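You operate a simulated robot arm through the tools that you are given. There is no shell and no other tool. Be economical: measure what you need, move in short steps, check, and stop when the job is done.

Carry out the task below with a simulated robot arm. There is one attempt and no reset: what you move stays moved.

TASK
Free the yellow stop on lane 3 and test it.
Fine: air shut, green bolt out, air open again, then stop switch down, then up. Where these are worked on the way, their far stop is far enough and under half their travel is too little: stop switch.

Only the result counts: the job must be done as asked and must still hold three seconds after the hand-in. Knocking over, shifting, dropping, spilling or breaking anything else fails it.

THE ROBOT
A 7-joint arm with a two-finger gripper, hanging from a carriage that runs on a rail from [-1.24, 0.007] to [1.24, -0.007] (x, y) and turns from -306 to 381 degrees about z. Base frame: it is fixed where the carriage stands at the start and does not move with it; the origin is on the floor, on the carriage's upright axis, x ahead of it, y to its left, z up. Lengths are in m, angles in degrees, forces in N, time in s.
With the tool pointing down near the work surface it reaches from about 0.1 to 0.62 m from the robot's upright axis, wherever it stands. Its first joint turns from -143.0 to 143.0 degrees. Places, roughly: blue air lever [0.5, 0.5, 0.7]; green bolt [0.5, 0.3, 0.7]; stop switch [0.5, 0.4, 0.7]; wide yellow stop [0.1, 0.3, 0.7]. Payload 1.37 kg.
Tool frame: the origin (TCP) lies between the finger pads and is the grasp point; the fingertips stand 0.016 m ahead of it; z points along the fingers, y is the line along which they close. Largest opening 0.092 m; the body of the gripper starts 0.074 m behind the TCP.
Orientation is told as [roll, pitch, yaw] about the base's x, y, z axes, in that order, counted from this pose: with the fingers straight down and closing along the base's y, the tool's x points along the base's -x, its y along +y and its z along -z.

THE INTERFACE
- The arm moves only by the tool step_arm. Its arguments are lists of equal length, an entry for each row: "linear": the shift along the tool's x, y, z in units of 500 mm (1.0 is 500 mm), a list of three; "rot": the turn, a rotation vector about the tool's x, y, z in units of 120 degrees (1.0 is 120 degrees), a list of three; "claw": the closure in counts, from 0 (fully open) to 255 (shut). In form: {"linear": [[x, y, z], ...], "rot": [[rx, ry, rz], ...], "claw": [claw, ...]}. A call has 1 to 10 rows; each row is the pose to reach, as a shift and turn from the pose commanded when the call began, along the tool's axes at that moment. A call with a number of a shift or a turn outside -1 to 1 is refused whole. Rows are played at 5 a second. More than 0.05 m and 8.6 degrees between two rows, or a gripper value outside its range, and nothing of the call is played. A pose out of reach is approached as far as the arm can. The call stops where the force on the tool passes 60 N (or 10 N more than at its start, if that is more) or the arm is blocked; 0.2 s more then pass. Each finger halts on what it meets, pressing with about 26 N; the grip force reading is that of the motor and also rises with nothing between the fingers. The clock runs only during rows and for 0.2 s after the last one: add rows that repeat a pose to give the fingers time. The reply holds the time, the measured pose of the TCP, the force on the tool along the base axes, the opening and the grip force, in the units named above and with some noise, with the torque about the TCP (base axes, N m) and any sound that the robot's microphone picked up.
- Cameras (640 x 400 px; columns grow to the right, rows downward): "scene" is now at [0.2269, 0.0568, 1.7259]; the picture's right is [1.00, -0.07, 0.00], its down [-0.06, -0.93, -0.36] and it looks along [0.02, 0.36, -0.93] (base axes); focal length 261 px, centre (320, 200). "wrist" rides on the gripper at [0.071, 0.019, -0.111] in the tool frame; the picture's right is [-0.26, 0.97, 0.00], its down [-0.78, -0.21, -0.59] and it looks along [-0.57, -0.15, 0.81] (tool axes); focal length 280 px, centre (320, 200). There is no depth. A picture from a camera that has moved, and an enlarged one, comes with that camera's place and axes in the base frame and with its lens.
- snapshot(camera): a new picture of that camera. It takes no simulated time.
- lift_body(by): slides the trunk up (or, below 0, down) by that many m; the arm and the scene camera ride with it, the base frame stays. It gives what a move gives, with no picture.
- steer(legs): drives the robot by 1 to 6 legs, each [ahead, left, turn to the left] in m, m and degrees, along the robot's own axes; the way and the turn of a leg run together, so that a leg with both is an arc; at most 1.5 m and 180 degrees a leg. The arm and the cameras ride along, it lands a little off, and it stops where it bumps. It keeps to its track: a leg is cut to what the track allows. It gives what a move gives.
- turn_head(pan, tilt): turns the head with the scene camera to pan (to the left, within 155 degrees either way) and tilt (down, from -29 to 69), counted from straight ahead of the robot. It gives what a move gives.
- enlarge(camera, box): a new picture of the part [left, top, right, bottom] of that camera's present view, enlarged. It takes no simulated time.
- finish_job(): hands the job in; it is judged then, once.

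Work in short steps. Places have to be worked out from the pictures, the camera data and where the tool is seen: move nearer, look again, correct. Check each grasp and each placing, and mend what went wrong. You have 120 turns and 82 pictures in all, those below and enlarged ones among them. Open the gripper and draw the arm clear of the work before you hand the job in, unless the task says otherwise; then end with one line.

The tools are called after ">>>" as name(argument=value, ...) on one line, values as JSON. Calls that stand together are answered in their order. step_arm: Moves the arm, as the interface text tells. Its arguments: {"type":"object","properties":{"linear":{"type":"array","items":{"type":"array","items":{"type":"number"}}},"rot":{"type":"array","items":{"type":"array","items":{"type":"number"}}},"claw":{"type":"array","items":{"type":"number"}}},"required":["linear","rot","claw"]} The other tools are called the same way: lift_body (by) slides the trunk up or down; steer (legs) drives the base; turn_head (pan, tilt) turns the head that bears the scene camera; snapshot (camera) takes a picture; enlarge (camera, box) takes an enlarged picture of a part of a camera's view; finish_job () hands the job in.

At the start:

```text
time: 0.0
eef_pos: [0.55, 0.2457, 0.8728]
tcp_rot: [-0.1, -0.1, -0.1]
ft_force: [-0.2, -0.2, -0.8]
moment: [-0.01, 0.03, 0.01]
gripper_width: 0.0917
finger_force: 0.0
trunk travel left (down, up): [-0.398, 0.183]
robot x, y, heading: [0.0024, 0.0018, 0.0]
head pan, tilt: [86.2, 68.8]
```

scene: 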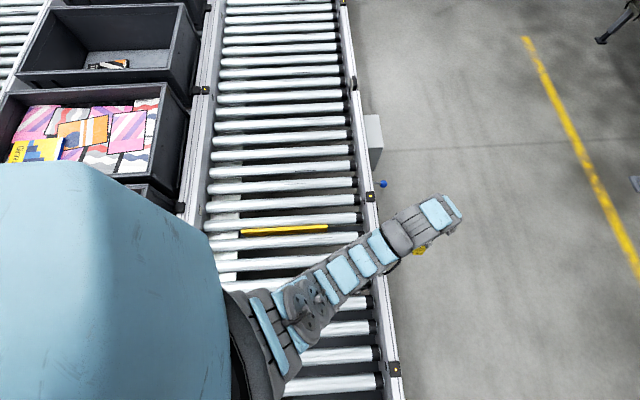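
wrist: 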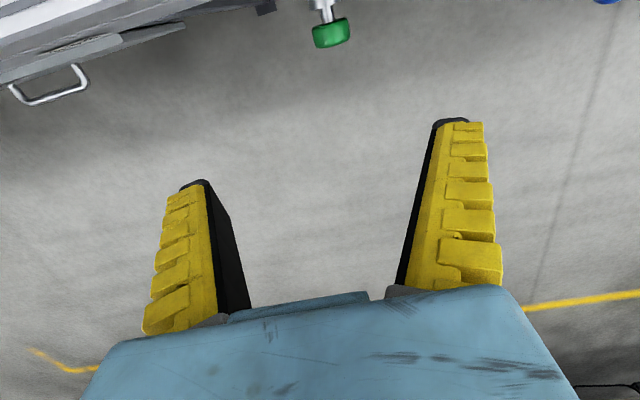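

The wrist view shows the green bolt head; the blue knob lies beyond it. I look closer at the side of the conveyor.

>>> enlarge(camera="scene", box=[320, 90, 480, 290])

>>> enlarge(camera="wrist", box=[200, 0, 640, 130])

```text
2.00 times, centred on (400, 190) of scene
camera zoom: at [0.2269, 0.0568, 1.7259], right [1.0, -0.07, 0.0], down [-0.06, -0.93, -0.36], along [0.02, 0.36, -0.93], focal length 522 px, centre (160, 220)
```

zoom: 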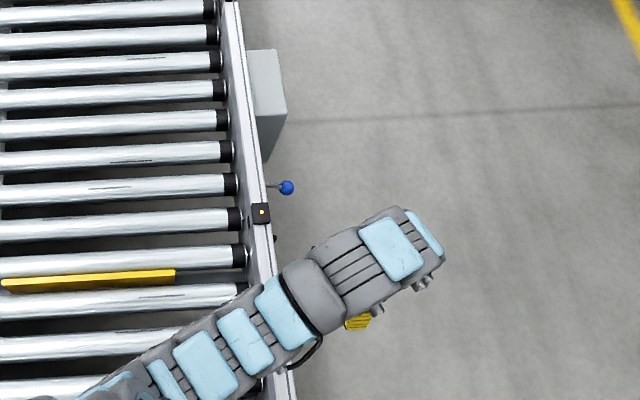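

```text
1.45 times, centred on (420, 65) of wrist
camera zoom: at [0.479, 0.2646, 0.9839], right [0.26, 0.97, 0.0], down [0.78, -0.21, 0.59], along [0.57, -0.15, -0.81], focal length 408 px, centre (174, 396)
```

zoom: 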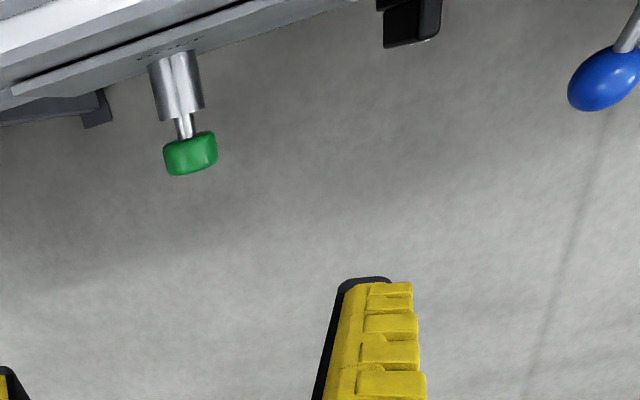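

Green knob ≈[0.507,0.268,0.7], blue knob ≈[0.53,0.50], black switch ≈[0.48,0.39]. I drive outward so that the head camera can see the side of the conveyor.

>>> steer(legs=[[0.5, 0, 0]])

>>> turn_head(pan=110, tilt=60)

>>> snapshot(camera="scene")

>>> snapshot(camera="wrist")

```text
time: 2.9
eef_pos: [1.0288, 0.2409, 0.8721]
tcp_rot: [0.0, 0.0, -0.2]
ft_force: [-1.2, -0.2, -0.6]
moment: [0.02, 0.03, 0.0]
gripper_width: 0.0919
finger_force: 0.1
trunk travel left (down, up): [-0.398, 0.183]
robot x, y, heading: [0.4792, -0.0002, -0.1]
head pan, tilt: [86.2, 68.8]
```

```text
time: 3.7
eef_pos: [1.0282, 0.2408, 0.8735]
tcp_rot: [-0.1, 0.0, -0.2]
ft_force: [-0.4, 0.1, -0.1]
moment: [-0.02, 0.0, 0.02]
gripper_width: 0.092
finger_force: 0.1
trunk travel left (down, up): [-0.398, 0.183]
robot x, y, heading: [0.4802, -0.005, -0.2]
head pan, tilt: [110.0, 60.0]
```

```text
77 pictures are left
camera scene: at [0.6788, 0.0602, 1.7352], right [0.94, 0.34, 0.0], down [0.29, -0.82, -0.5], along [-0.17, 0.47, -0.87], focal length 261 px, centre (320, 200)
```

scene: 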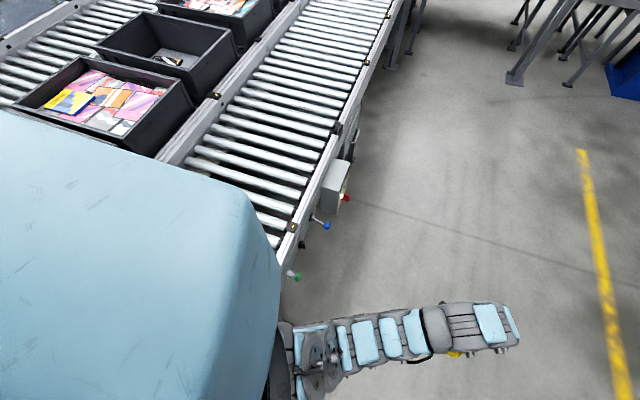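

```text
76 pictures are left
camera wrist: at [0.9582, 0.2602, 0.984], right [0.27, 0.96, 0.0], down [0.78, -0.21, 0.59], along [0.57, -0.16, -0.81], focal length 280 px, centre (320, 200)
```

wrist: 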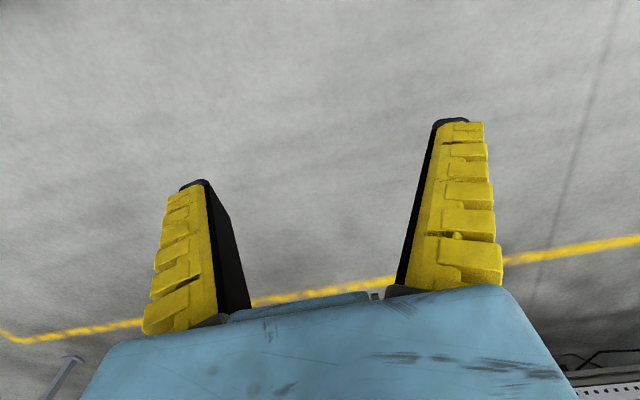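

The controls are visible now on the side; I enlarge that part.

>>> enlarge(camera="scene", box=[260, 150, 380, 290])

>>> lift_body(by=-0.39)

>>> snapshot(camera="scene")

```text
2.86 times, centred on (320, 220) of scene
camera zoom: at [0.6788, 0.0602, 1.7352], right [0.94, 0.34, 0.0], down [0.29, -0.82, -0.5], along [-0.17, 0.47, -0.87], focal length 746 px, centre (320, 143)
```

zoom: 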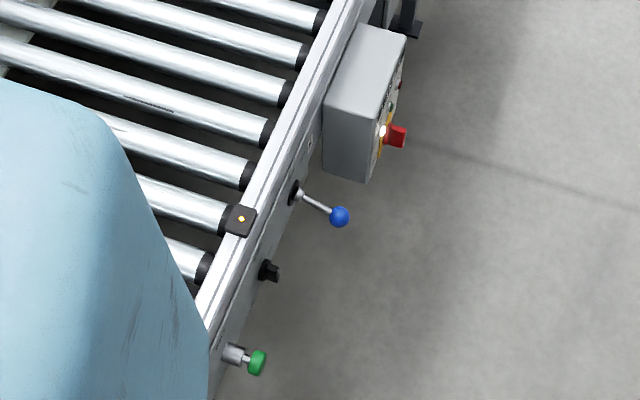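

```text
time: 7.5
eef_pos: [1.0293, 0.2412, 0.4828]
tcp_rot: [0.0, 0.0, -0.2]
ft_force: [-0.3, -0.2, 0.1]
moment: [-0.04, 0.02, -0.01]
gripper_width: 0.0921
finger_force: 0.0
trunk travel left (down, up): [-0.008, 0.573]
robot x, y, heading: [0.4837, -0.003, -0.2]
head pan, tilt: [110.0, 60.0]
```

```text
74 pictures are left
camera scene: at [0.6788, 0.0603, 1.3453], right [0.94, 0.34, 0.0], down [0.29, -0.81, -0.5], along [-0.17, 0.47, -0.87], focal length 261 px, centre (320, 200)
```

scene: 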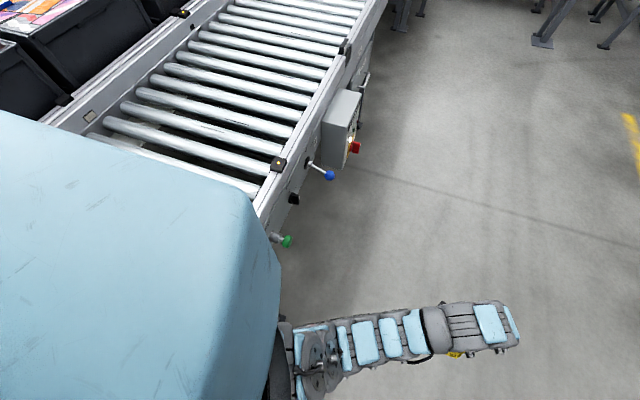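

A more frontal view helps: drive farther and turn the head back.

>>> steer(legs=[[0.4, 0, 0]])

>>> turn_head(pan=140, tilt=50)

>>> snapshot(camera="scene")

```text
time: 9.9
eef_pos: [1.4198, 0.2415, 0.4838]
tcp_rot: [0.0, 0.0, 0.0]
ft_force: [-0.6, -0.9, 0.4]
moment: [-0.02, 0.01, 0.0]
gripper_width: 0.0917
finger_force: 0.0
trunk travel left (down, up): [-0.008, 0.573]
robot x, y, heading: [0.8706, -0.004, -0.0]
head pan, tilt: [110.0, 60.0]
```

```text
time: 10.9
eef_pos: [1.4192, 0.2406, 0.4835]
tcp_rot: [0.0, 0.0, 0.0]
ft_force: [0.1, 0.2, 0.6]
moment: [0.0, 0.0, 0.05]
gripper_width: 0.0916
finger_force: 0.1
trunk travel left (down, up): [-0.008, 0.573]
robot x, y, heading: [0.8654, -0.0037, 0.0]
head pan, tilt: [140.0, 50.0]
```

```text
73 pictures are left
camera scene: at [1.0329, 0.0458, 1.3578], right [0.64, 0.77, 0.0], down [0.59, -0.49, -0.64], along [-0.49, 0.41, -0.77], focal length 261 px, centre (320, 200)
```

scene: 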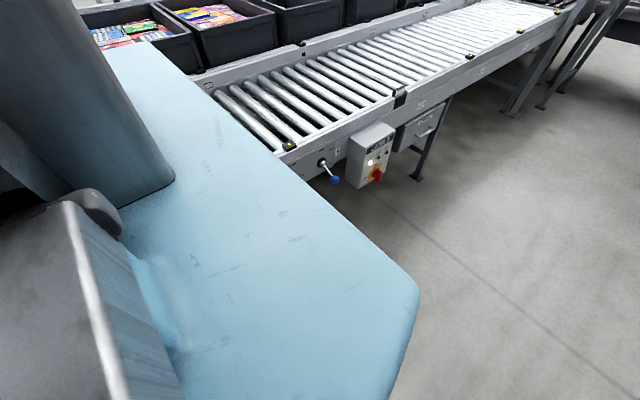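

The body blocks the view. I move to the rail's far end and turn to face the conveyor, so the wrist and head cameras both look at its side.

>>> lift_body(by=0.39)

>>> steer(legs=[[0.35, 0, 0], [0, 0, 90], [0, 0, 90]])

>>> turn_head(pan=-30, tilt=50)

>>> snapshot(camera="scene")

>>> snapshot(camera="wrist")

```text
time: 14.6
eef_pos: [1.419, 0.2409, 0.8725]
tcp_rot: [0.1, 0.0, 0.0]
ft_force: [0.5, -0.2, 0.0]
moment: [-0.03, -0.02, -0.03]
gripper_width: 0.0921
finger_force: 0.1
trunk travel left (down, up): [-0.398, 0.183]
robot x, y, heading: [0.868, -0.006, -0.0]
head pan, tilt: [140.0, 50.0]
```

```text
time: 24.6
eef_pos: [0.6715, -0.2406, 0.8738]
tcp_rot: [0.0, 0.0, 178.8]
ft_force: [-0.2, 0.0, -0.3]
moment: [-0.03, 0.04, -0.04]
gripper_width: 0.0918
finger_force: 0.1
trunk travel left (down, up): [-0.398, 0.183]
robot x, y, heading: [1.2222, -0.0061, 178.8]
head pan, tilt: [140.0, 50.0]
```

```text
time: 27.2
eef_pos: [0.6715, -0.2391, 0.8734]
tcp_rot: [0.0, 0.0, 178.8]
ft_force: [-0.4, 0.2, -0.6]
moment: [-0.06, 0.0, -0.03]
gripper_width: 0.092
finger_force: 0.0
trunk travel left (down, up): [-0.398, 0.183]
robot x, y, heading: [1.2245, -0.0073, 179.1]
head pan, tilt: [-30.0, 50.0]
```

```text
72 pictures are left
camera scene: at [0.9439, 0.0386, 1.7478], right [0.52, 0.86, 0.0], down [0.66, -0.4, -0.64], along [-0.55, 0.33, -0.77], focal length 261 px, centre (320, 200)
```

scene: 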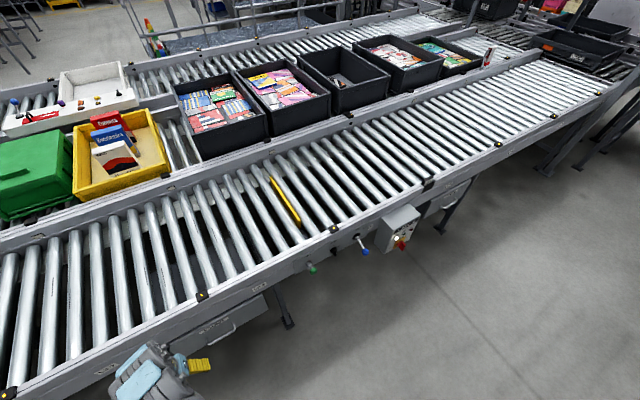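

```text
71 pictures are left
camera wrist: at [0.7419, -0.2616, 0.9841], right [-0.28, -0.96, 0.0], down [-0.77, 0.23, 0.59], along [-0.57, 0.17, -0.81], focal length 280 px, centre (320, 200)
```

wrist: 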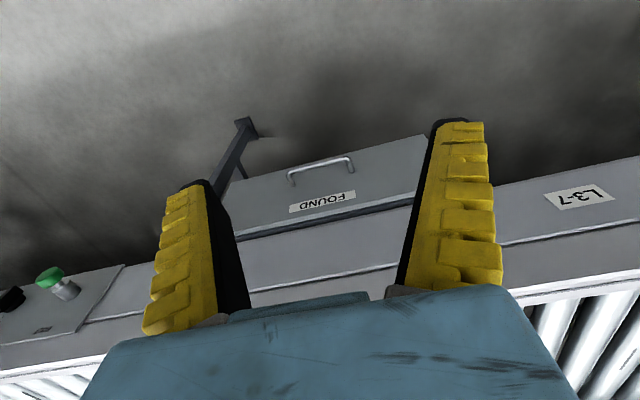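

Now facing the conveyor (tool x = base +x, tool y = base −y). I move the arm to y≈0.24 while staying well clear.

>>> step_arm(linear=[[0.02, -0.095, 0], [0.04, -0.19, 0], [0.06, -0.285, 0], [0.08, -0.38, 0], [0.1, -0.475, 0], [0.12, -0.57, 0], [0.14, -0.665, 0], [0.16, -0.76, 0], [0.18, -0.855, 0], [0.2, -0.95, 0]], rot=[[0, 0, 0], [0, 0, 0], [0, 0, 0], [0, 0, 0], [0, 0, 0], [0, 0, 0], [0, 0, 0], [0, 0, 0], [0, 0, 0], [0, 0, 0]], claw=[0, 0, 0, 0, 0, 0, 0, 0, 0, 0])

>>> snapshot(camera="wrist")

>>> enlarge(camera="scene", box=[240, 170, 440, 295])

```text
time: 29.4
eef_pos: [0.7806, 0.237, 0.8737]
tcp_rot: [-0.1, 0.1, 178.7]
ft_force: [-0.5, -0.8, 0.0]
moment: [0.05, 0.01, 0.01]
gripper_width: 0.0921
finger_force: 0.1
trunk travel left (down, up): [-0.398, 0.183]
robot x, y, heading: [1.226, -0.0064, 178.8]
head pan, tilt: [-30.0, 50.0]
```

```text
70 pictures are left
camera wrist: at [0.8517, 0.2162, 0.9836], right [-0.28, -0.96, 0.0], down [-0.78, 0.23, 0.59], along [-0.57, 0.17, -0.81], focal length 280 px, centre (320, 200)
```

wrist: 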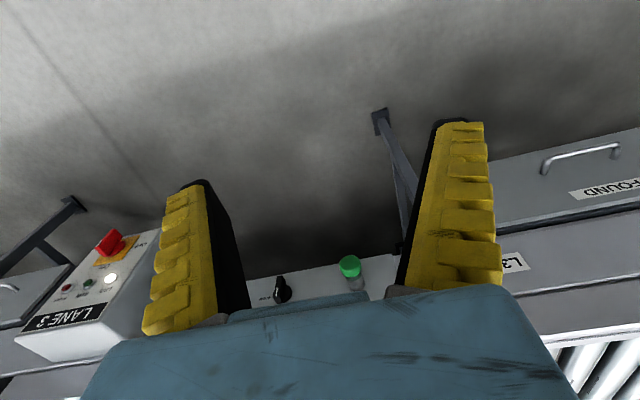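

```text
3.20 times, centred on (340, 232) of scene
camera zoom: at [0.9439, 0.0385, 1.7478], right [0.52, 0.86, 0.0], down [0.66, -0.4, -0.64], along [-0.55, 0.33, -0.77], focal length 836 px, centre (256, 96)
```

zoom: 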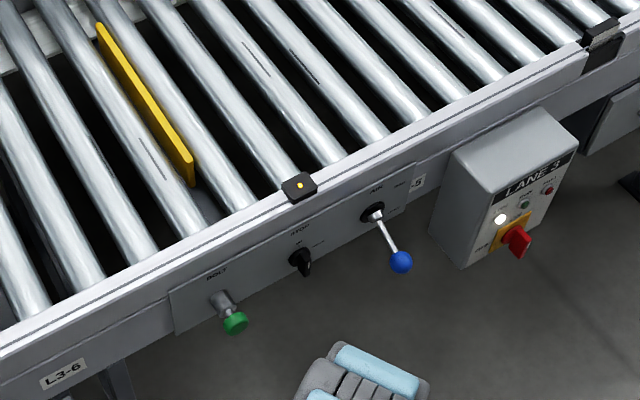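

The controls are labelled (BOLT, STOP, AIR). I tilt the tool 45° and move closer for a frontal look with the wrist camera.

>>> step_arm(linear=[[-0.017, -0.024, 0.027], [-0.034, -0.047, 0.054], [-0.051, -0.071, 0.081], [-0.069, -0.095, 0.109], [-0.086, -0.119, 0.136], [-0.103, -0.142, 0.163], [-0.12, -0.166, 0.19]], rot=[[0, -0.0536, 0], [0, -0.107, 0], [0, -0.161, 0], [0, -0.214, 0], [0, -0.268, 0], [0, -0.321, 0], [0, -0.375, 0]], claw=[0, 0, 0, 0, 0, 0, 0])

>>> snapshot(camera="wrist")

```text
time: 31.0
eef_pos: [0.725, 0.3186, 0.7776]
tcp_rot: [0.0, -45.1, 178.7]
ft_force: [-0.2, 0.5, 0.5]
moment: [0.0, 0.03, -0.04]
gripper_width: 0.092
finger_force: 0.2
trunk travel left (down, up): [-0.398, 0.183]
robot x, y, heading: [1.2266, -0.0073, 178.8]
head pan, tilt: [-30.0, 50.0]
```

```text
68 pictures are left
camera wrist: at [0.8525, 0.2961, 0.8067], right [-0.21, -0.96, 0.19], down [-0.13, 0.22, 0.97], along [-0.97, 0.18, -0.17], focal length 280 px, centre (320, 200)
```

wrist: 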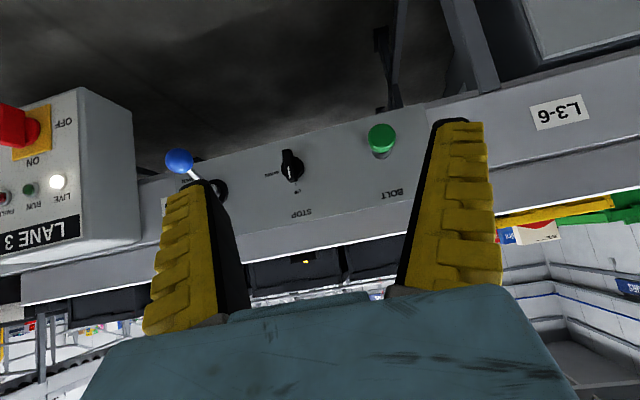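

Excellent view (upside down). I enlarge the panel to read the labels.

>>> enlarge(camera="wrist", box=[150, 110, 410, 240])

>>> enlarge(camera="wrist", box=[240, 130, 340, 230])

```text
2.46 times, centred on (280, 175) of wrist
camera zoom: at [0.8525, 0.2961, 0.8067], right [-0.21, -0.96, 0.19], down [-0.13, 0.22, 0.97], along [-0.97, 0.18, -0.17], focal length 690 px, centre (418, 262)
```

zoom: 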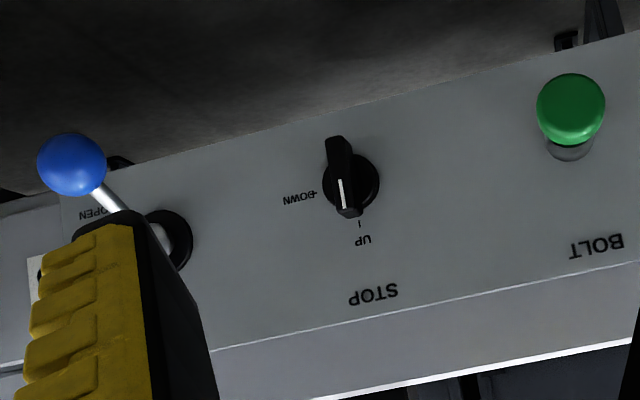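

```text
4.00 times, centred on (290, 180) of wrist
camera zoom: at [0.8525, 0.2961, 0.8067], right [-0.21, -0.96, 0.19], down [-0.13, 0.22, 0.97], along [-0.97, 0.18, -0.17], focal length 1122 px, centre (440, 280)
```

zoom: 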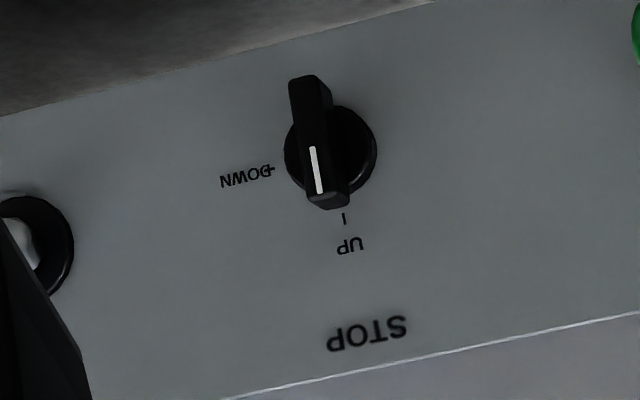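

The stop knob is a rotary switch (UP at top, DOWN at +y side). I shift +y to see the air lever and its labels.

>>> step_arm(linear=[[0, -0.09, 0], [0, -0.18, 0], [0, -0.26, 0]], rot=[[0, 0, 0], [0, 0, 0], [0, 0, 0]], claw=[0, 0, 0])

>>> enlarge(camera="wrist", box=[200, 90, 440, 240])

```text
time: 31.8
eef_pos: [0.7259, 0.4493, 0.7812]
tcp_rot: [-0.1, -45.1, 178.8]
ft_force: [-1.1, -0.2, 0.0]
moment: [0.02, 0.0, -0.02]
gripper_width: 0.092
finger_force: 0.0
trunk travel left (down, up): [-0.398, 0.183]
robot x, y, heading: [1.228, -0.0063, 178.6]
head pan, tilt: [-30.0, 50.0]
```

```text
2.67 times, centred on (320, 165) of wrist
camera zoom: at [0.8544, 0.4258, 0.8099], right [-0.21, -0.96, 0.18], down [-0.13, 0.21, 0.97], along [-0.97, 0.18, -0.17], focal length 748 px, centre (320, 293)
```

zoom: 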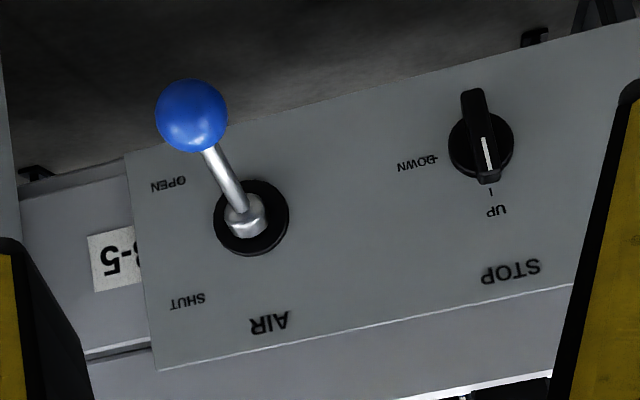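

Air lever: OPEN is low, SHUT is high; ball at ≈[0.541,0.528,0.660], pivot ≈[0.465,0.527,0.691]. I retract the arm 0.25 m in +x, then drive the carriage in by 0.3 m to gain reach.

>>> step_arm(linear=[[0.059, 0, -0.059], [0.118, 0, -0.118], [0.177, 0, -0.177], [0.236, 0, -0.236], [0.295, 0, -0.295], [0.354, 0, -0.354]], rot=[[0, 0, 0], [0, 0, 0], [0, 0, 0], [0, 0, 0], [0, 0, 0], [0, 0, 0]], claw=[0, 0, 0, 0, 0, 0])

>>> steer(legs=[[0.3, 0, 0]])

>>> snapshot(camera="wrist")

```text
time: 33.2
eef_pos: [0.9769, 0.4391, 0.7828]
tcp_rot: [-0.1, -45.0, 178.7]
ft_force: [-0.4, 0.4, -0.1]
moment: [0.02, 0.03, -0.01]
gripper_width: 0.0918
finger_force: 0.0
trunk travel left (down, up): [-0.398, 0.183]
robot x, y, heading: [1.2275, -0.0069, 178.7]
head pan, tilt: [-30.0, 50.0]
```

```text
time: 35.2
eef_pos: [0.6854, 0.4438, 0.7822]
tcp_rot: [0.0, -45.0, 178.3]
ft_force: [0.0, -0.3, -0.2]
moment: [0.01, 0.0, -0.01]
gripper_width: 0.0918
finger_force: 0.1
trunk travel left (down, up): [-0.398, 0.183]
robot x, y, heading: [0.9279, -0.0039, 178.2]
head pan, tilt: [-30.0, 50.0]
```

```text
64 pictures are left
camera wrist: at [0.8116, 0.4197, 0.8103], right [-0.21, -0.96, 0.19], down [-0.13, 0.22, 0.97], along [-0.97, 0.18, -0.17], focal length 280 px, centre (320, 200)
```

wrist: 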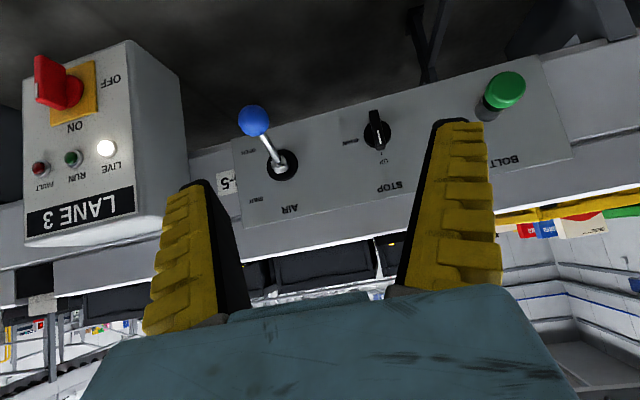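

Ball confirmed at ≈[0.541,0.525,0.660]. I align with it and approach to 7 cm short along the tool axis.

>>> step_arm(linear=[[-0.017, -0.079, 0], [-0.035, -0.157, 0.06], [-0.035, -0.157, 0.15], [-0.035, -0.157, 0.24]], rot=[[0, 0, 0], [0, 0, 0], [0, 0, 0], [0, 0, 0]], claw=[0, 0, 0, 0])

>>> snapshot(camera="wrist")

```text
time: 36.2
eef_pos: [0.6143, 0.5176, 0.7401]
tcp_rot: [-0.2, -45.0, 178.6]
ft_force: [0.0, 1.4, 0.5]
moment: [-0.09, -0.03, 0.06]
gripper_width: 0.0919
finger_force: 0.0
out of reach, approached as far as the arm can: row 4
trunk travel left (down, up): [-0.398, 0.183]
robot x, y, heading: [0.932, -0.0051, 178.4]
head pan, tilt: [-30.0, 50.0]
```

```text
63 pictures are left
camera wrist: at [0.7426, 0.4951, 0.7687], right [-0.21, -0.96, 0.18], down [-0.13, 0.21, 0.97], along [-0.97, 0.18, -0.17], focal length 280 px, centre (320, 200)
```

wrist: 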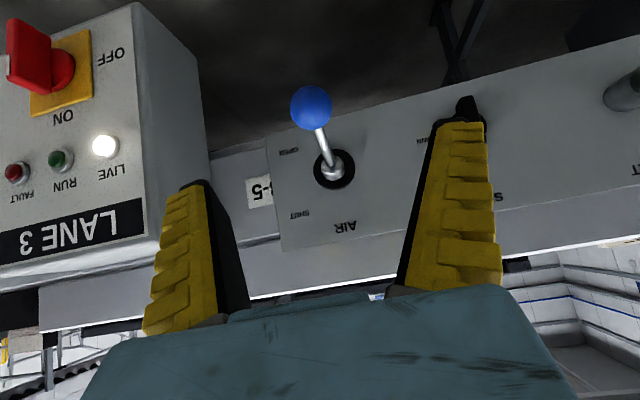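

Out of reach from here; I back off 0.17 m in x and drive 0.18 m closer.

>>> step_arm(linear=[[0.055, 0, -0.065], [0.11, 0, -0.13], [0.165, 0, -0.195], [0.22, 0, -0.26]], rot=[[0, 0, 0], [0, 0, 0], [0, 0, 0], [0, 0, 0]], claw=[0, 0, 0, 0])

>>> steer(legs=[[0.18, 0, 0]])

>>> snapshot(camera="wrist")

```text
time: 37.2
eef_pos: [0.7868, 0.5085, 0.7509]
tcp_rot: [-0.3, -45.2, 178.4]
ft_force: [-0.2, -0.5, 0.3]
moment: [0.0, 0.01, -0.01]
gripper_width: 0.0919
finger_force: 0.0
trunk travel left (down, up): [-0.398, 0.183]
robot x, y, heading: [0.9328, -0.0026, 178.3]
head pan, tilt: [-30.0, 50.0]
```

```text
time: 38.7
eef_pos: [0.6128, 0.5086, 0.7499]
tcp_rot: [0.0, -45.0, 178.3]
ft_force: [-0.3, 0.4, 0.3]
moment: [0.01, 0.03, 0.01]
gripper_width: 0.0918
finger_force: 0.1
trunk travel left (down, up): [-0.398, 0.183]
robot x, y, heading: [0.759, -0.0049, 178.3]
head pan, tilt: [-30.0, 50.0]
```

```text
62 pictures are left
camera wrist: at [0.7406, 0.4849, 0.7786], right [-0.21, -0.96, 0.18], down [-0.13, 0.22, 0.97], along [-0.97, 0.18, -0.17], focal length 280 px, centre (320, 200)
```

wrist: 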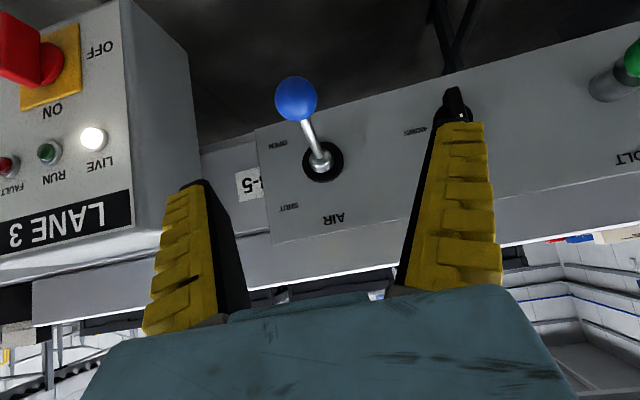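

Ball check agrees. I move in to the ball along the tool axis with open fingers.

>>> step_arm(linear=[[0.025, -0.031, 0.0], [0.025, -0.031, 0.08], [0.025, -0.031, 0.16], [0.025, -0.031, 0.23], [0.025, -0.031, 0.23]], rot=[[0, 0, 0], [0, 0, 0], [0, 0, 0], [0, 0, 0], [0, 0, 0]], claw=[0, 0, 0, 0, 0])

>>> snapshot(camera="wrist")

>>> enlarge(camera="scene", box=[240, 150, 480, 300])

```text
time: 39.9
eef_pos: [0.5714, 0.4858, 0.7214]
tcp_rot: [-0.3, -45.0, 178.3]
ft_force: [0.4, 1.3, -0.6]
moment: [-0.04, -0.01, 0.1]
gripper_width: 0.092
finger_force: 0.1
out of reach, approached as far as the arm can: row 1, 2, 3, 4, 5
trunk travel left (down, up): [-0.398, 0.183]
robot x, y, heading: [0.7575, -0.0031, 178.5]
head pan, tilt: [-30.0, 50.0]
```

```text
61 pictures are left
camera wrist: at [0.6996, 0.4624, 0.7502], right [-0.22, -0.96, 0.18], down [-0.13, 0.21, 0.97], along [-0.97, 0.19, -0.17], focal length 280 px, centre (320, 200)
```

wrist: 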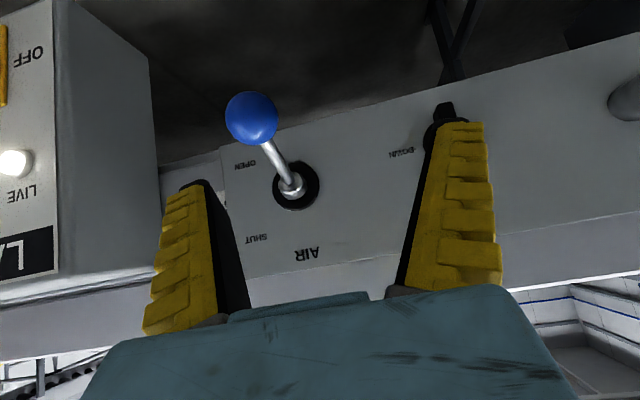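

```text
2.67 times, centred on (360, 225) of scene
camera zoom: at [0.4752, 0.0445, 1.7478], right [0.53, 0.85, 0.0], down [0.65, -0.4, -0.64], along [-0.55, 0.34, -0.77], focal length 696 px, centre (213, 133)
```

zoom: 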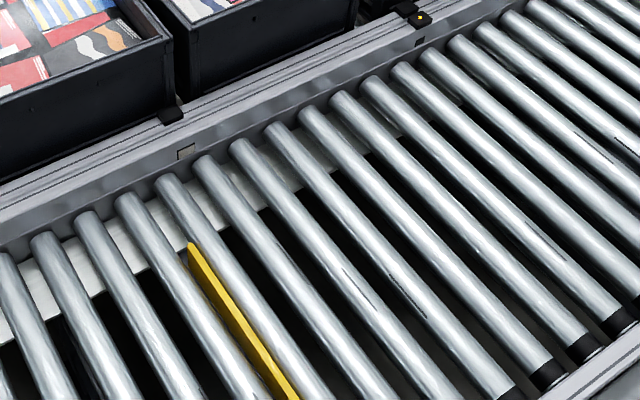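

The tool orientation at this outstretched arm limits reach; the shoulder is likely too high. I raise the tool relative to the arm, then lower the trunk by 0.15 m.

>>> step_arm(linear=[[-0.05, 0, -0.1], [-0.1, 0, -0.19], [-0.142, 0, -0.282]], rot=[[0, 0, 0], [0, 0, 0], [0, 0, 0]], claw=[0, 0, 0])

>>> lift_body(by=-0.15)

>>> snapshot(camera="wrist")

```text
refused: row 1 steps farther than a row can; nothing moved
```

```text
time: 41.6
eef_pos: [0.5717, 0.484, 0.5714]
tcp_rot: [-0.1, -45.1, 178.3]
ft_force: [0.9, -0.5, -0.4]
moment: [0.04, -0.01, 0.02]
gripper_width: 0.0917
finger_force: 0.0
trunk travel left (down, up): [-0.248, 0.333]
robot x, y, heading: [0.7572, -0.0032, 178.3]
head pan, tilt: [-30.0, 50.0]
```

```text
59 pictures are left
camera wrist: at [0.6988, 0.4603, 0.5995], right [-0.21, -0.96, 0.18], down [-0.13, 0.22, 0.97], along [-0.97, 0.18, -0.17], focal length 280 px, centre (320, 200)
```

wrist: 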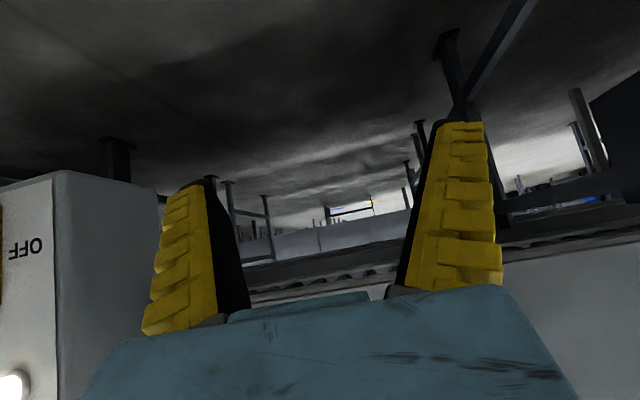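

The raise was refused but the trunk went down; the forces stayed quiet, no contact. I back off +x 0.1 m, then rise 0.15 m.

>>> step_arm(linear=[[0.068, 0, -0.068], [0.136, 0, -0.136], [0.068, 0, -0.204], [0, 0, -0.272], [-0.07, 0, -0.342]], rot=[[0, 0, 0], [0, 0, 0], [0, 0, 0], [0, 0, 0], [0, 0, 0]], claw=[0, 0, 0, 0, 0])

>>> snapshot(camera="wrist")

```text
time: 42.8
eef_pos: [0.6616, 0.4816, 0.7206]
tcp_rot: [-0.2, -45.5, 178.3]
ft_force: [-5.7, 1.8, 0.4]
moment: [-0.09, -0.42, 0.09]
gripper_width: 0.0914
finger_force: 0.0
out of reach, approached as far as the arm can: row 1, 2
trunk travel left (down, up): [-0.248, 0.333]
robot x, y, heading: [0.7557, -0.0027, 178.2]
head pan, tilt: [-30.0, 50.0]
```

```text
58 pictures are left
camera wrist: at [0.79, 0.459, 0.7482], right [-0.21, -0.96, 0.18], down [-0.12, 0.21, 0.97], along [-0.97, 0.19, -0.16], focal length 280 px, centre (320, 200)
```

wrist: 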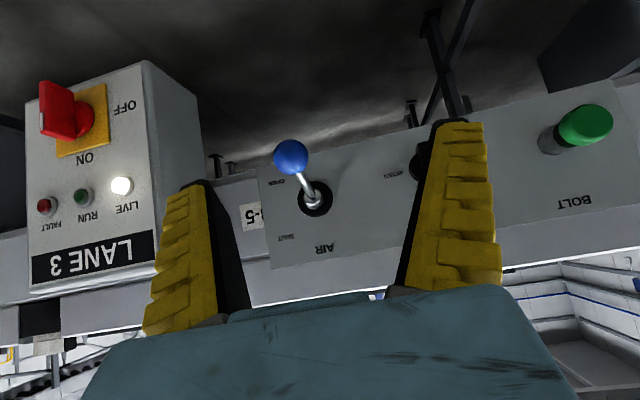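

Lever unmoved. There's a −5.7 N reading; I check the arm from the head camera before approaching.

>>> turn_head(pan=-100, tilt=60)

>>> snapshot(camera="scene")

```text
time: 44.2
eef_pos: [0.6727, 0.4805, 0.72]
tcp_rot: [0.0, -45.0, 177.8]
ft_force: [-0.7, -0.1, 0.6]
moment: [0.0, 0.01, 0.02]
gripper_width: 0.0918
finger_force: 0.2
trunk travel left (down, up): [-0.248, 0.333]
robot x, y, heading: [0.756, -0.004, 178.5]
head pan, tilt: [-100.0, 60.0]
```

```text
57 pictures are left
camera scene: at [0.554, 0.0687, 1.5853], right [0.98, -0.2, 0.0], down [-0.18, -0.85, -0.5], along [0.1, 0.49, -0.87], focal length 261 px, centre (320, 200)
```

scene: 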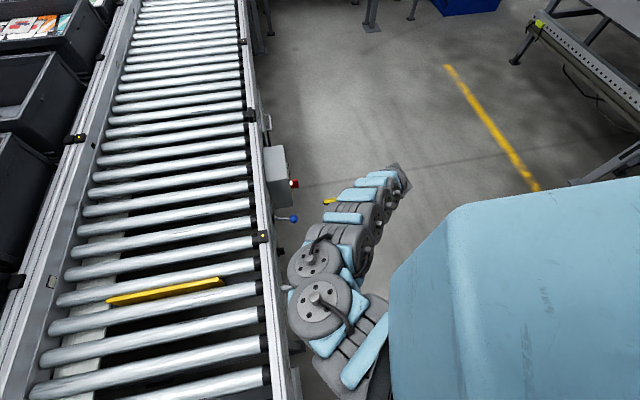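

Arm is clear and the reading is normal again. I align laterally and advance toward the ball.

>>> step_arm(linear=[[-0.052, -0.042, 0], [-0.104, -0.083, 0.0], [-0.104, -0.083, 0.09], [-0.104, -0.083, 0.13]], rot=[[0, 0, 0], [0, 0, 0], [0, 0, 0], [0, 0, 0]], claw=[0, 0, 0, 0])

>>> snapshot(camera="wrist")

```text
time: 45.2
eef_pos: [0.5861, 0.5261, 0.7069]
tcp_rot: [0.0, -45.0, 178.3]
ft_force: [0.2, -0.2, -0.2]
moment: [0.02, 0.01, -0.01]
gripper_width: 0.0919
finger_force: 0.0
trunk travel left (down, up): [-0.248, 0.333]
robot x, y, heading: [0.7557, -0.0027, 178.3]
head pan, tilt: [-100.0, 60.0]
```

```text
56 pictures are left
camera wrist: at [0.7141, 0.502, 0.736], right [-0.22, -0.96, 0.19], down [-0.13, 0.22, 0.97], along [-0.97, 0.18, -0.17], focal length 280 px, centre (320, 200)
```

wrist: 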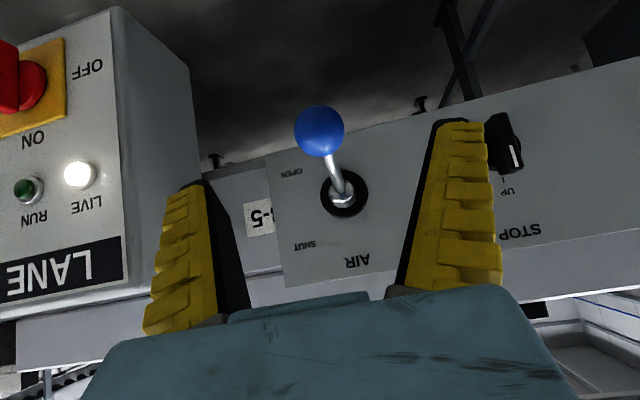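

Reachable now and aligned; advance the last 65 mm and close on the ball.

>>> step_arm(linear=[[0.002, 0, 0.07], [0.002, 0, 0.13], [0.002, 0, 0.13], [0.002, 0, 0.13], [0.002, 0, 0.13], [0.002, 0, 0.13]], rot=[[0, 0, 0], [0, 0, 0], [0, 0, 0], [0, 0, 0], [0, 0, 0], [0, 0, 0]], claw=[0, 0, 0, 200, 200, 200])

>>> snapshot(camera="wrist")

```text
time: 46.6
eef_pos: [0.5409, 0.5271, 0.6619]
tcp_rot: [-0.3, -45.1, 178.3]
ft_force: [-1.5, 6.9, -3.4]
moment: [-0.03, -0.05, 0.0]
gripper_width: 0.0271
finger_force: 28.3
trunk travel left (down, up): [-0.248, 0.333]
robot x, y, heading: [0.758, -0.0011, 178.1]
head pan, tilt: [-100.0, 60.0]
```

```text
55 pictures are left
camera wrist: at [0.6686, 0.5035, 0.6903], right [-0.22, -0.96, 0.18], down [-0.13, 0.21, 0.97], along [-0.97, 0.19, -0.17], focal length 280 px, centre (320, 200)
```

wrist: 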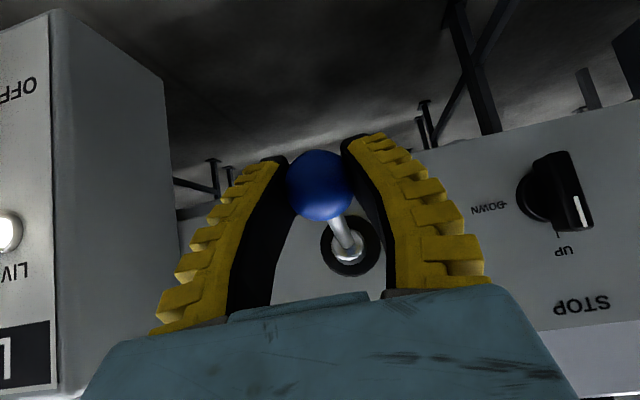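

Ball gripped (27 mm). I swing it up along its arc toward SHUT.

>>> step_arm(linear=[[-0.0156, 0, -0.0269], [-0.0339, 0, -0.0509], [-0.058, 0, -0.0693], [-0.0848, 0, -0.0848], [-0.0848, 0, -0.0848]], rot=[[0, 0, 0], [0, 0, 0], [0, 0, 0], [0, 0, 0], [0, 0, 0]], claw=[200, 200, 200, 200, 200])

>>> snapshot(camera="wrist")

```text
time: 47.8
eef_pos: [0.5404, 0.5267, 0.7232]
tcp_rot: [0.0, -45.1, 178.4]
ft_force: [-1.9, 2.9, 2.1]
moment: [0.02, 0.17, 0.01]
gripper_width: 0.0272
finger_force: 27.9
trunk travel left (down, up): [-0.248, 0.333]
robot x, y, heading: [0.7576, -0.0045, 178.2]
head pan, tilt: [-100.0, 60.0]
```

```text
54 pictures are left
camera wrist: at [0.6671, 0.5038, 0.7507], right [-0.21, -0.96, 0.18], down [-0.13, 0.21, 0.97], along [-0.97, 0.18, -0.17], focal length 280 px, centre (320, 200)
```

wrist: 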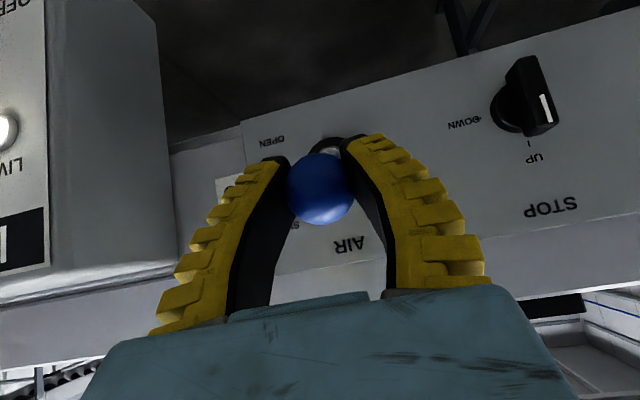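

Following freely, no stop yet. Continue upward in small increments.

>>> step_arm(linear=[[-0.0127, 0, -0.0099], [-0.0276, 0, -0.0177], [-0.0276, 0, -0.0177]], rot=[[0, 0, 0], [0, 0, 0], [0, 0, 0]], claw=[200, 200, 200])

```text
time: 48.6
eef_pos: [0.539, 0.5268, 0.7386]
tcp_rot: [0.0, -45.0, 178.2]
ft_force: [10.6, -0.5, 7.1]
moment: [-0.09, 0.2, -0.08]
gripper_width: 0.0259
finger_force: 27.7
trunk travel left (down, up): [-0.248, 0.333]
robot x, y, heading: [0.7553, -0.0058, 178.2]
head pan, tilt: [-100.0, 60.0]
```

Force is radial (I'm pressing the lever inward), not tangential yet. Relax outward slightly and continue up a bit.

>>> step_arm(linear=[[-0.004, 0, -0.0155], [-0.0127, 0, -0.021], [-0.0127, 0, -0.021]], rot=[[0, 0, 0], [0, 0, 0], [0, 0, 0]], claw=[200, 200, 200])

>>> snapshot(camera="wrist")

>>> enlarge(camera="scene", box=[230, 150, 360, 300])

```text
time: 49.4
eef_pos: [0.5384, 0.5232, 0.75]
tcp_rot: [-0.1, -45.0, 178.3]
ft_force: [-0.7, 1.9, 1.6]
moment: [0.08, 0.03, 0.05]
gripper_width: 0.0254
finger_force: 3.5
trunk travel left (down, up): [-0.248, 0.333]
robot x, y, heading: [0.7565, -0.0056, 178.4]
head pan, tilt: [-100.0, 60.0]
```

```text
53 pictures are left
camera wrist: at [0.6668, 0.5016, 0.7787], right [-0.21, -0.96, 0.18], down [-0.13, 0.21, 0.97], along [-0.97, 0.18, -0.17], focal length 280 px, centre (320, 200)
```

wrist: 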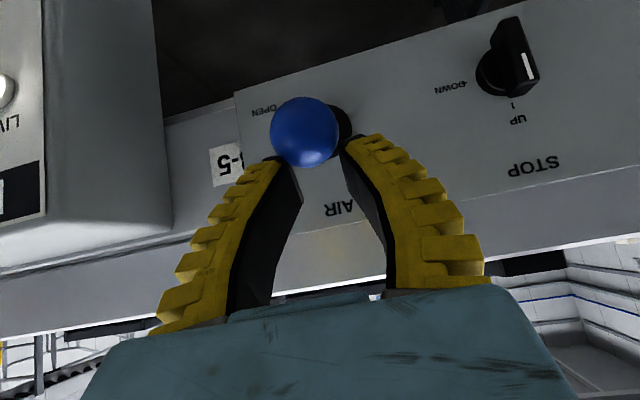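

```text
2.67 times, centred on (295, 225) of scene
camera zoom: at [0.5538, 0.069, 1.5854], right [0.98, -0.2, 0.0], down [-0.18, -0.85, -0.5], along [0.1, 0.49, -0.87], focal length 696 px, centre (387, 133)
```

zoom: 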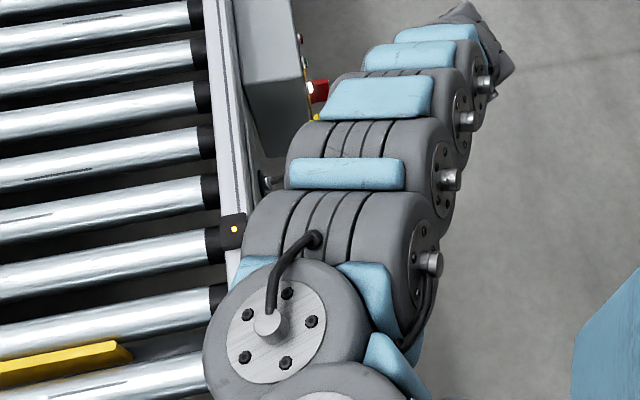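

The ball slipped out at z≈0.723 — consistent with having hit its upper stop. I open, back off along the tool axis and inspect.

>>> step_arm(linear=[[0, 0, 0], [0, 0, 0], [0, 0, -0.09], [0, 0, -0.18]], rot=[[0, 0, 0], [0, 0, 0], [0, 0, 0], [0, 0, 0]], claw=[0, 0, 0, 0])

>>> snapshot(camera="wrist")

```text
time: 50.4
eef_pos: [0.6005, 0.5254, 0.8135]
tcp_rot: [-0.4, -45.0, 178.6]
ft_force: [-0.7, 0.5, 0.4]
moment: [-0.06, -0.07, 0.06]
gripper_width: 0.0919
finger_force: 0.0
trunk travel left (down, up): [-0.248, 0.333]
robot x, y, heading: [0.7567, -0.0077, 178.6]
head pan, tilt: [-100.0, 60.0]
```

```text
51 pictures are left
camera wrist: at [0.7288, 0.5021, 0.8419], right [-0.21, -0.96, 0.18], down [-0.13, 0.21, 0.97], along [-0.97, 0.18, -0.17], focal length 280 px, centre (320, 200)
```

wrist: 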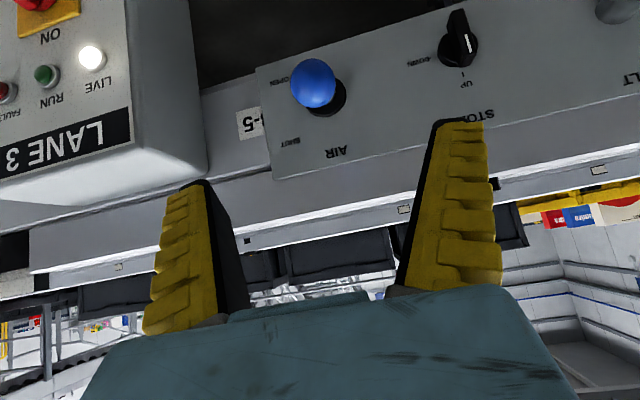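

Ball now at ≈[0.545,0.523,0.725]. To verify it's at its stop, I re-grip and nudge upward tangentially.

>>> step_arm(linear=[[0.044, 0, 0.03], [0.044, 0, 0.12], [0.044, 0, 0.206], [0.044, 0, 0.206], [0.044, 0, 0.206], [0.044, 0, 0.206]], rot=[[0, 0, 0], [0, 0, 0], [0, 0, 0], [0, 0, 0], [0, 0, 0], [0, 0, 0]], claw=[0, 0, 0, 0, 200, 200])

>>> step_arm(linear=[[-0.014, 0, -0.006], [-0.014, 0, -0.006]], rot=[[0, 0, 0], [0, 0, 0]], claw=[200, 200])

>>> snapshot(camera="wrist")

```text
time: 51.8
eef_pos: [0.5445, 0.5269, 0.72]
tcp_rot: [-0.3, -45.1, 178.4]
ft_force: [-0.8, 7.9, 1.7]
moment: [-0.06, 0.16, -0.02]
gripper_width: 0.0285
finger_force: 28.3
trunk travel left (down, up): [-0.248, 0.333]
robot x, y, heading: [0.7596, -0.0045, 178.0]
head pan, tilt: [-100.0, 60.0]
```

```text
time: 52.4
eef_pos: [0.543, 0.5261, 0.729]
tcp_rot: [-0.2, -45.0, 178.4]
ft_force: [-1.4, 9.1, -4.0]
moment: [-0.02, -0.07, -0.03]
gripper_width: 0.0289
finger_force: 7.8
trunk travel left (down, up): [-0.248, 0.333]
robot x, y, heading: [0.7538, -0.0052, 178.3]
head pan, tilt: [-100.0, 60.0]
```

```text
50 pictures are left
camera wrist: at [0.6707, 0.5029, 0.7573], right [-0.22, -0.96, 0.18], down [-0.13, 0.21, 0.97], along [-0.97, 0.18, -0.17], focal length 280 px, centre (320, 200)
```

wrist: 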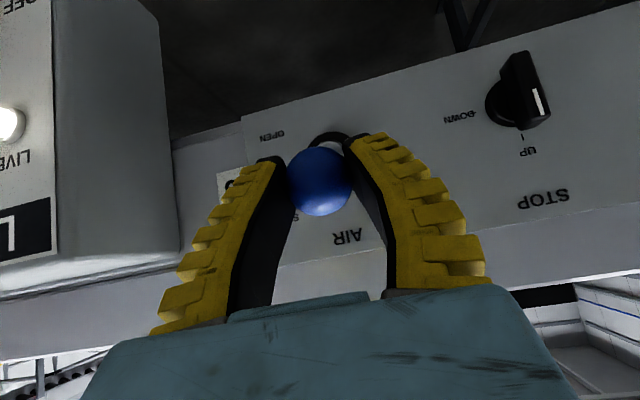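

Ball still at z≈0.726. One more firm nudge upward to feel the stop.

>>> step_arm(linear=[[-0.009, 0, -0.005], [-0.018, 0, -0.01]], rot=[[0, 0, 0], [0, 0, 0]], claw=[255, 255])

>>> snapshot(camera="wrist")

```text
time: 53.0
eef_pos: [0.5476, 0.5253, 0.7387]
tcp_rot: [-0.1, -44.7, 178.1]
ft_force: [14.0, 11.6, -15.1]
moment: [0.08, -0.22, -0.07]
gripper_width: 0.0175
finger_force: 28.3
trunk travel left (down, up): [-0.248, 0.333]
robot x, y, heading: [0.7599, -0.006, 178.2]
head pan, tilt: [-100.0, 60.0]
```

```text
49 pictures are left
camera wrist: at [0.6757, 0.5024, 0.7679], right [-0.22, -0.96, 0.18], down [-0.13, 0.22, 0.97], along [-0.97, 0.19, -0.17], focal length 280 px, centre (320, 200)
```

wrist: 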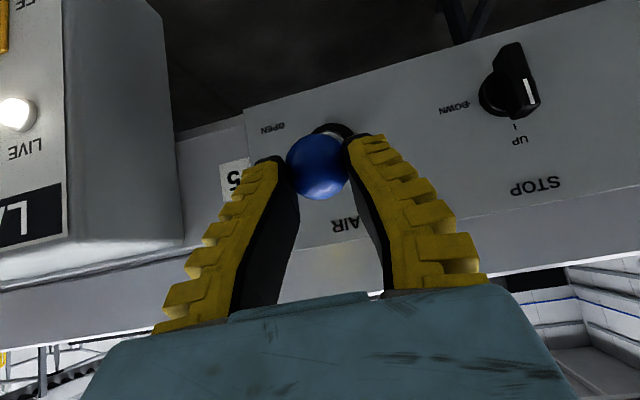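

Tangential resistance of ~20 N with the ball fixed: SHUT stop confirmed. Open and back off, then move over to the green bolt.

>>> step_arm(linear=[[0, 0, 0], [0, 0, 0], [0, 0, -0.09], [0, 0, -0.18], [0, 0.08, -0.22], [0, 0.17, -0.22], [0, 0.26, -0.22], [0, 0.35, -0.22], [0, 0.44, -0.22], [0, 0.51, -0.22]], rot=[[0, 0, 0], [0, 0, 0], [0, 0, 0], [0, 0, 0], [0, 0, 0], [0, 0, 0], [0, 0, 0], [0, 0, 0], [0, 0, 0], [0, 0, 0]], claw=[0, 0, 0, 0, 0, 0, 0, 0, 0, 0])

>>> snapshot(camera="wrist")

```text
time: 55.2
eef_pos: [0.6551, 0.4379, 0.7559]
tcp_rot: [0.0, -45.3, 178.4]
ft_force: [-0.4, 0.1, 0.2]
moment: [-0.06, -0.03, 0.04]
gripper_width: 0.0921
finger_force: 0.0
out of reach, approached as far as the arm can: row 5, 6, 7, 8, 9, 10
trunk travel left (down, up): [-0.248, 0.333]
robot x, y, heading: [0.7627, -0.0077, 178.3]
head pan, tilt: [-100.0, 60.0]
```

```text
48 pictures are left
camera wrist: at [0.7822, 0.4154, 0.7834], right [-0.21, -0.96, 0.19], down [-0.13, 0.22, 0.97], along [-0.97, 0.18, -0.17], focal length 280 px, centre (320, 200)
```

wrist: 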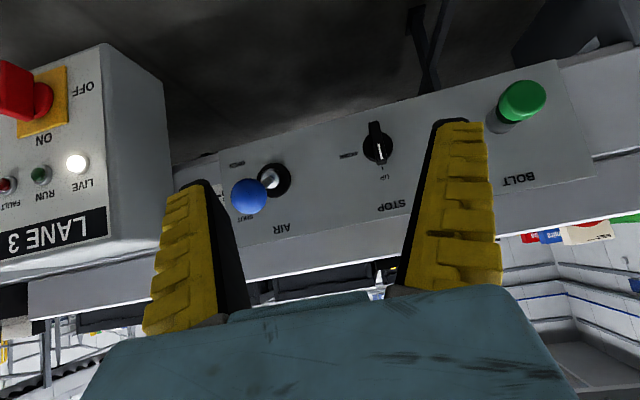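

Lever shows SHUT. For the bolt the arm is too folded; I back the carriage out by 0.25 m.

>>> steer(legs=[[-0.25, 0, 0]])

```text
time: 57.0
eef_pos: [0.8987, 0.4366, 0.7543]
tcp_rot: [0.1, -45.1, 178.1]
ft_force: [-0.6, -0.3, -0.1]
moment: [0.02, 0.03, 0.01]
gripper_width: 0.0921
finger_force: 0.0
trunk travel left (down, up): [-0.248, 0.333]
robot x, y, heading: [0.9958, -0.0102, 178.3]
head pan, tilt: [-100.0, 60.0]
```

Move the arm to a stand-off in front of the bolt.

>>> step_arm(linear=[[-0.059, 0.05, 0.04], [-0.118, 0.1, 0.081], [-0.177, 0.15, 0.121], [-0.235, 0.2, 0.161], [-0.294, 0.25, 0.201], [-0.353, 0.3, 0.242], [-0.412, 0.35, 0.282]], rot=[[0, 0, 0], [0, 0, 0], [0, 0, 0], [0, 0, 0], [0, 0, 0], [0, 0, 0], [0, 0, 0]], claw=[0, 0, 0, 0, 0, 0, 0])

>>> snapshot(camera="wrist")

```text
time: 58.6
eef_pos: [0.6879, 0.3898, 0.6561]
tcp_rot: [0.2, -45.3, 178.1]
ft_force: [0.5, 0.7, 0.0]
moment: [-0.04, 0.05, 0.03]
gripper_width: 0.0918
finger_force: 0.0
out of reach, approached as far as the arm can: row 1, 2, 3, 4, 5, 6, 7
trunk travel left (down, up): [-0.248, 0.333]
robot x, y, heading: [0.9984, -0.0045, 178.2]
head pan, tilt: [-100.0, 60.0]
```

```text
47 pictures are left
camera wrist: at [0.8158, 0.367, 0.6836], right [-0.21, -0.96, 0.19], down [-0.12, 0.22, 0.97], along [-0.97, 0.18, -0.16], focal length 280 px, centre (320, 200)
```

wrist: 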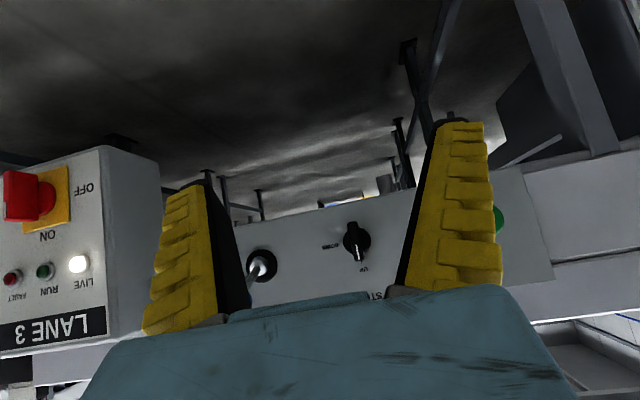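

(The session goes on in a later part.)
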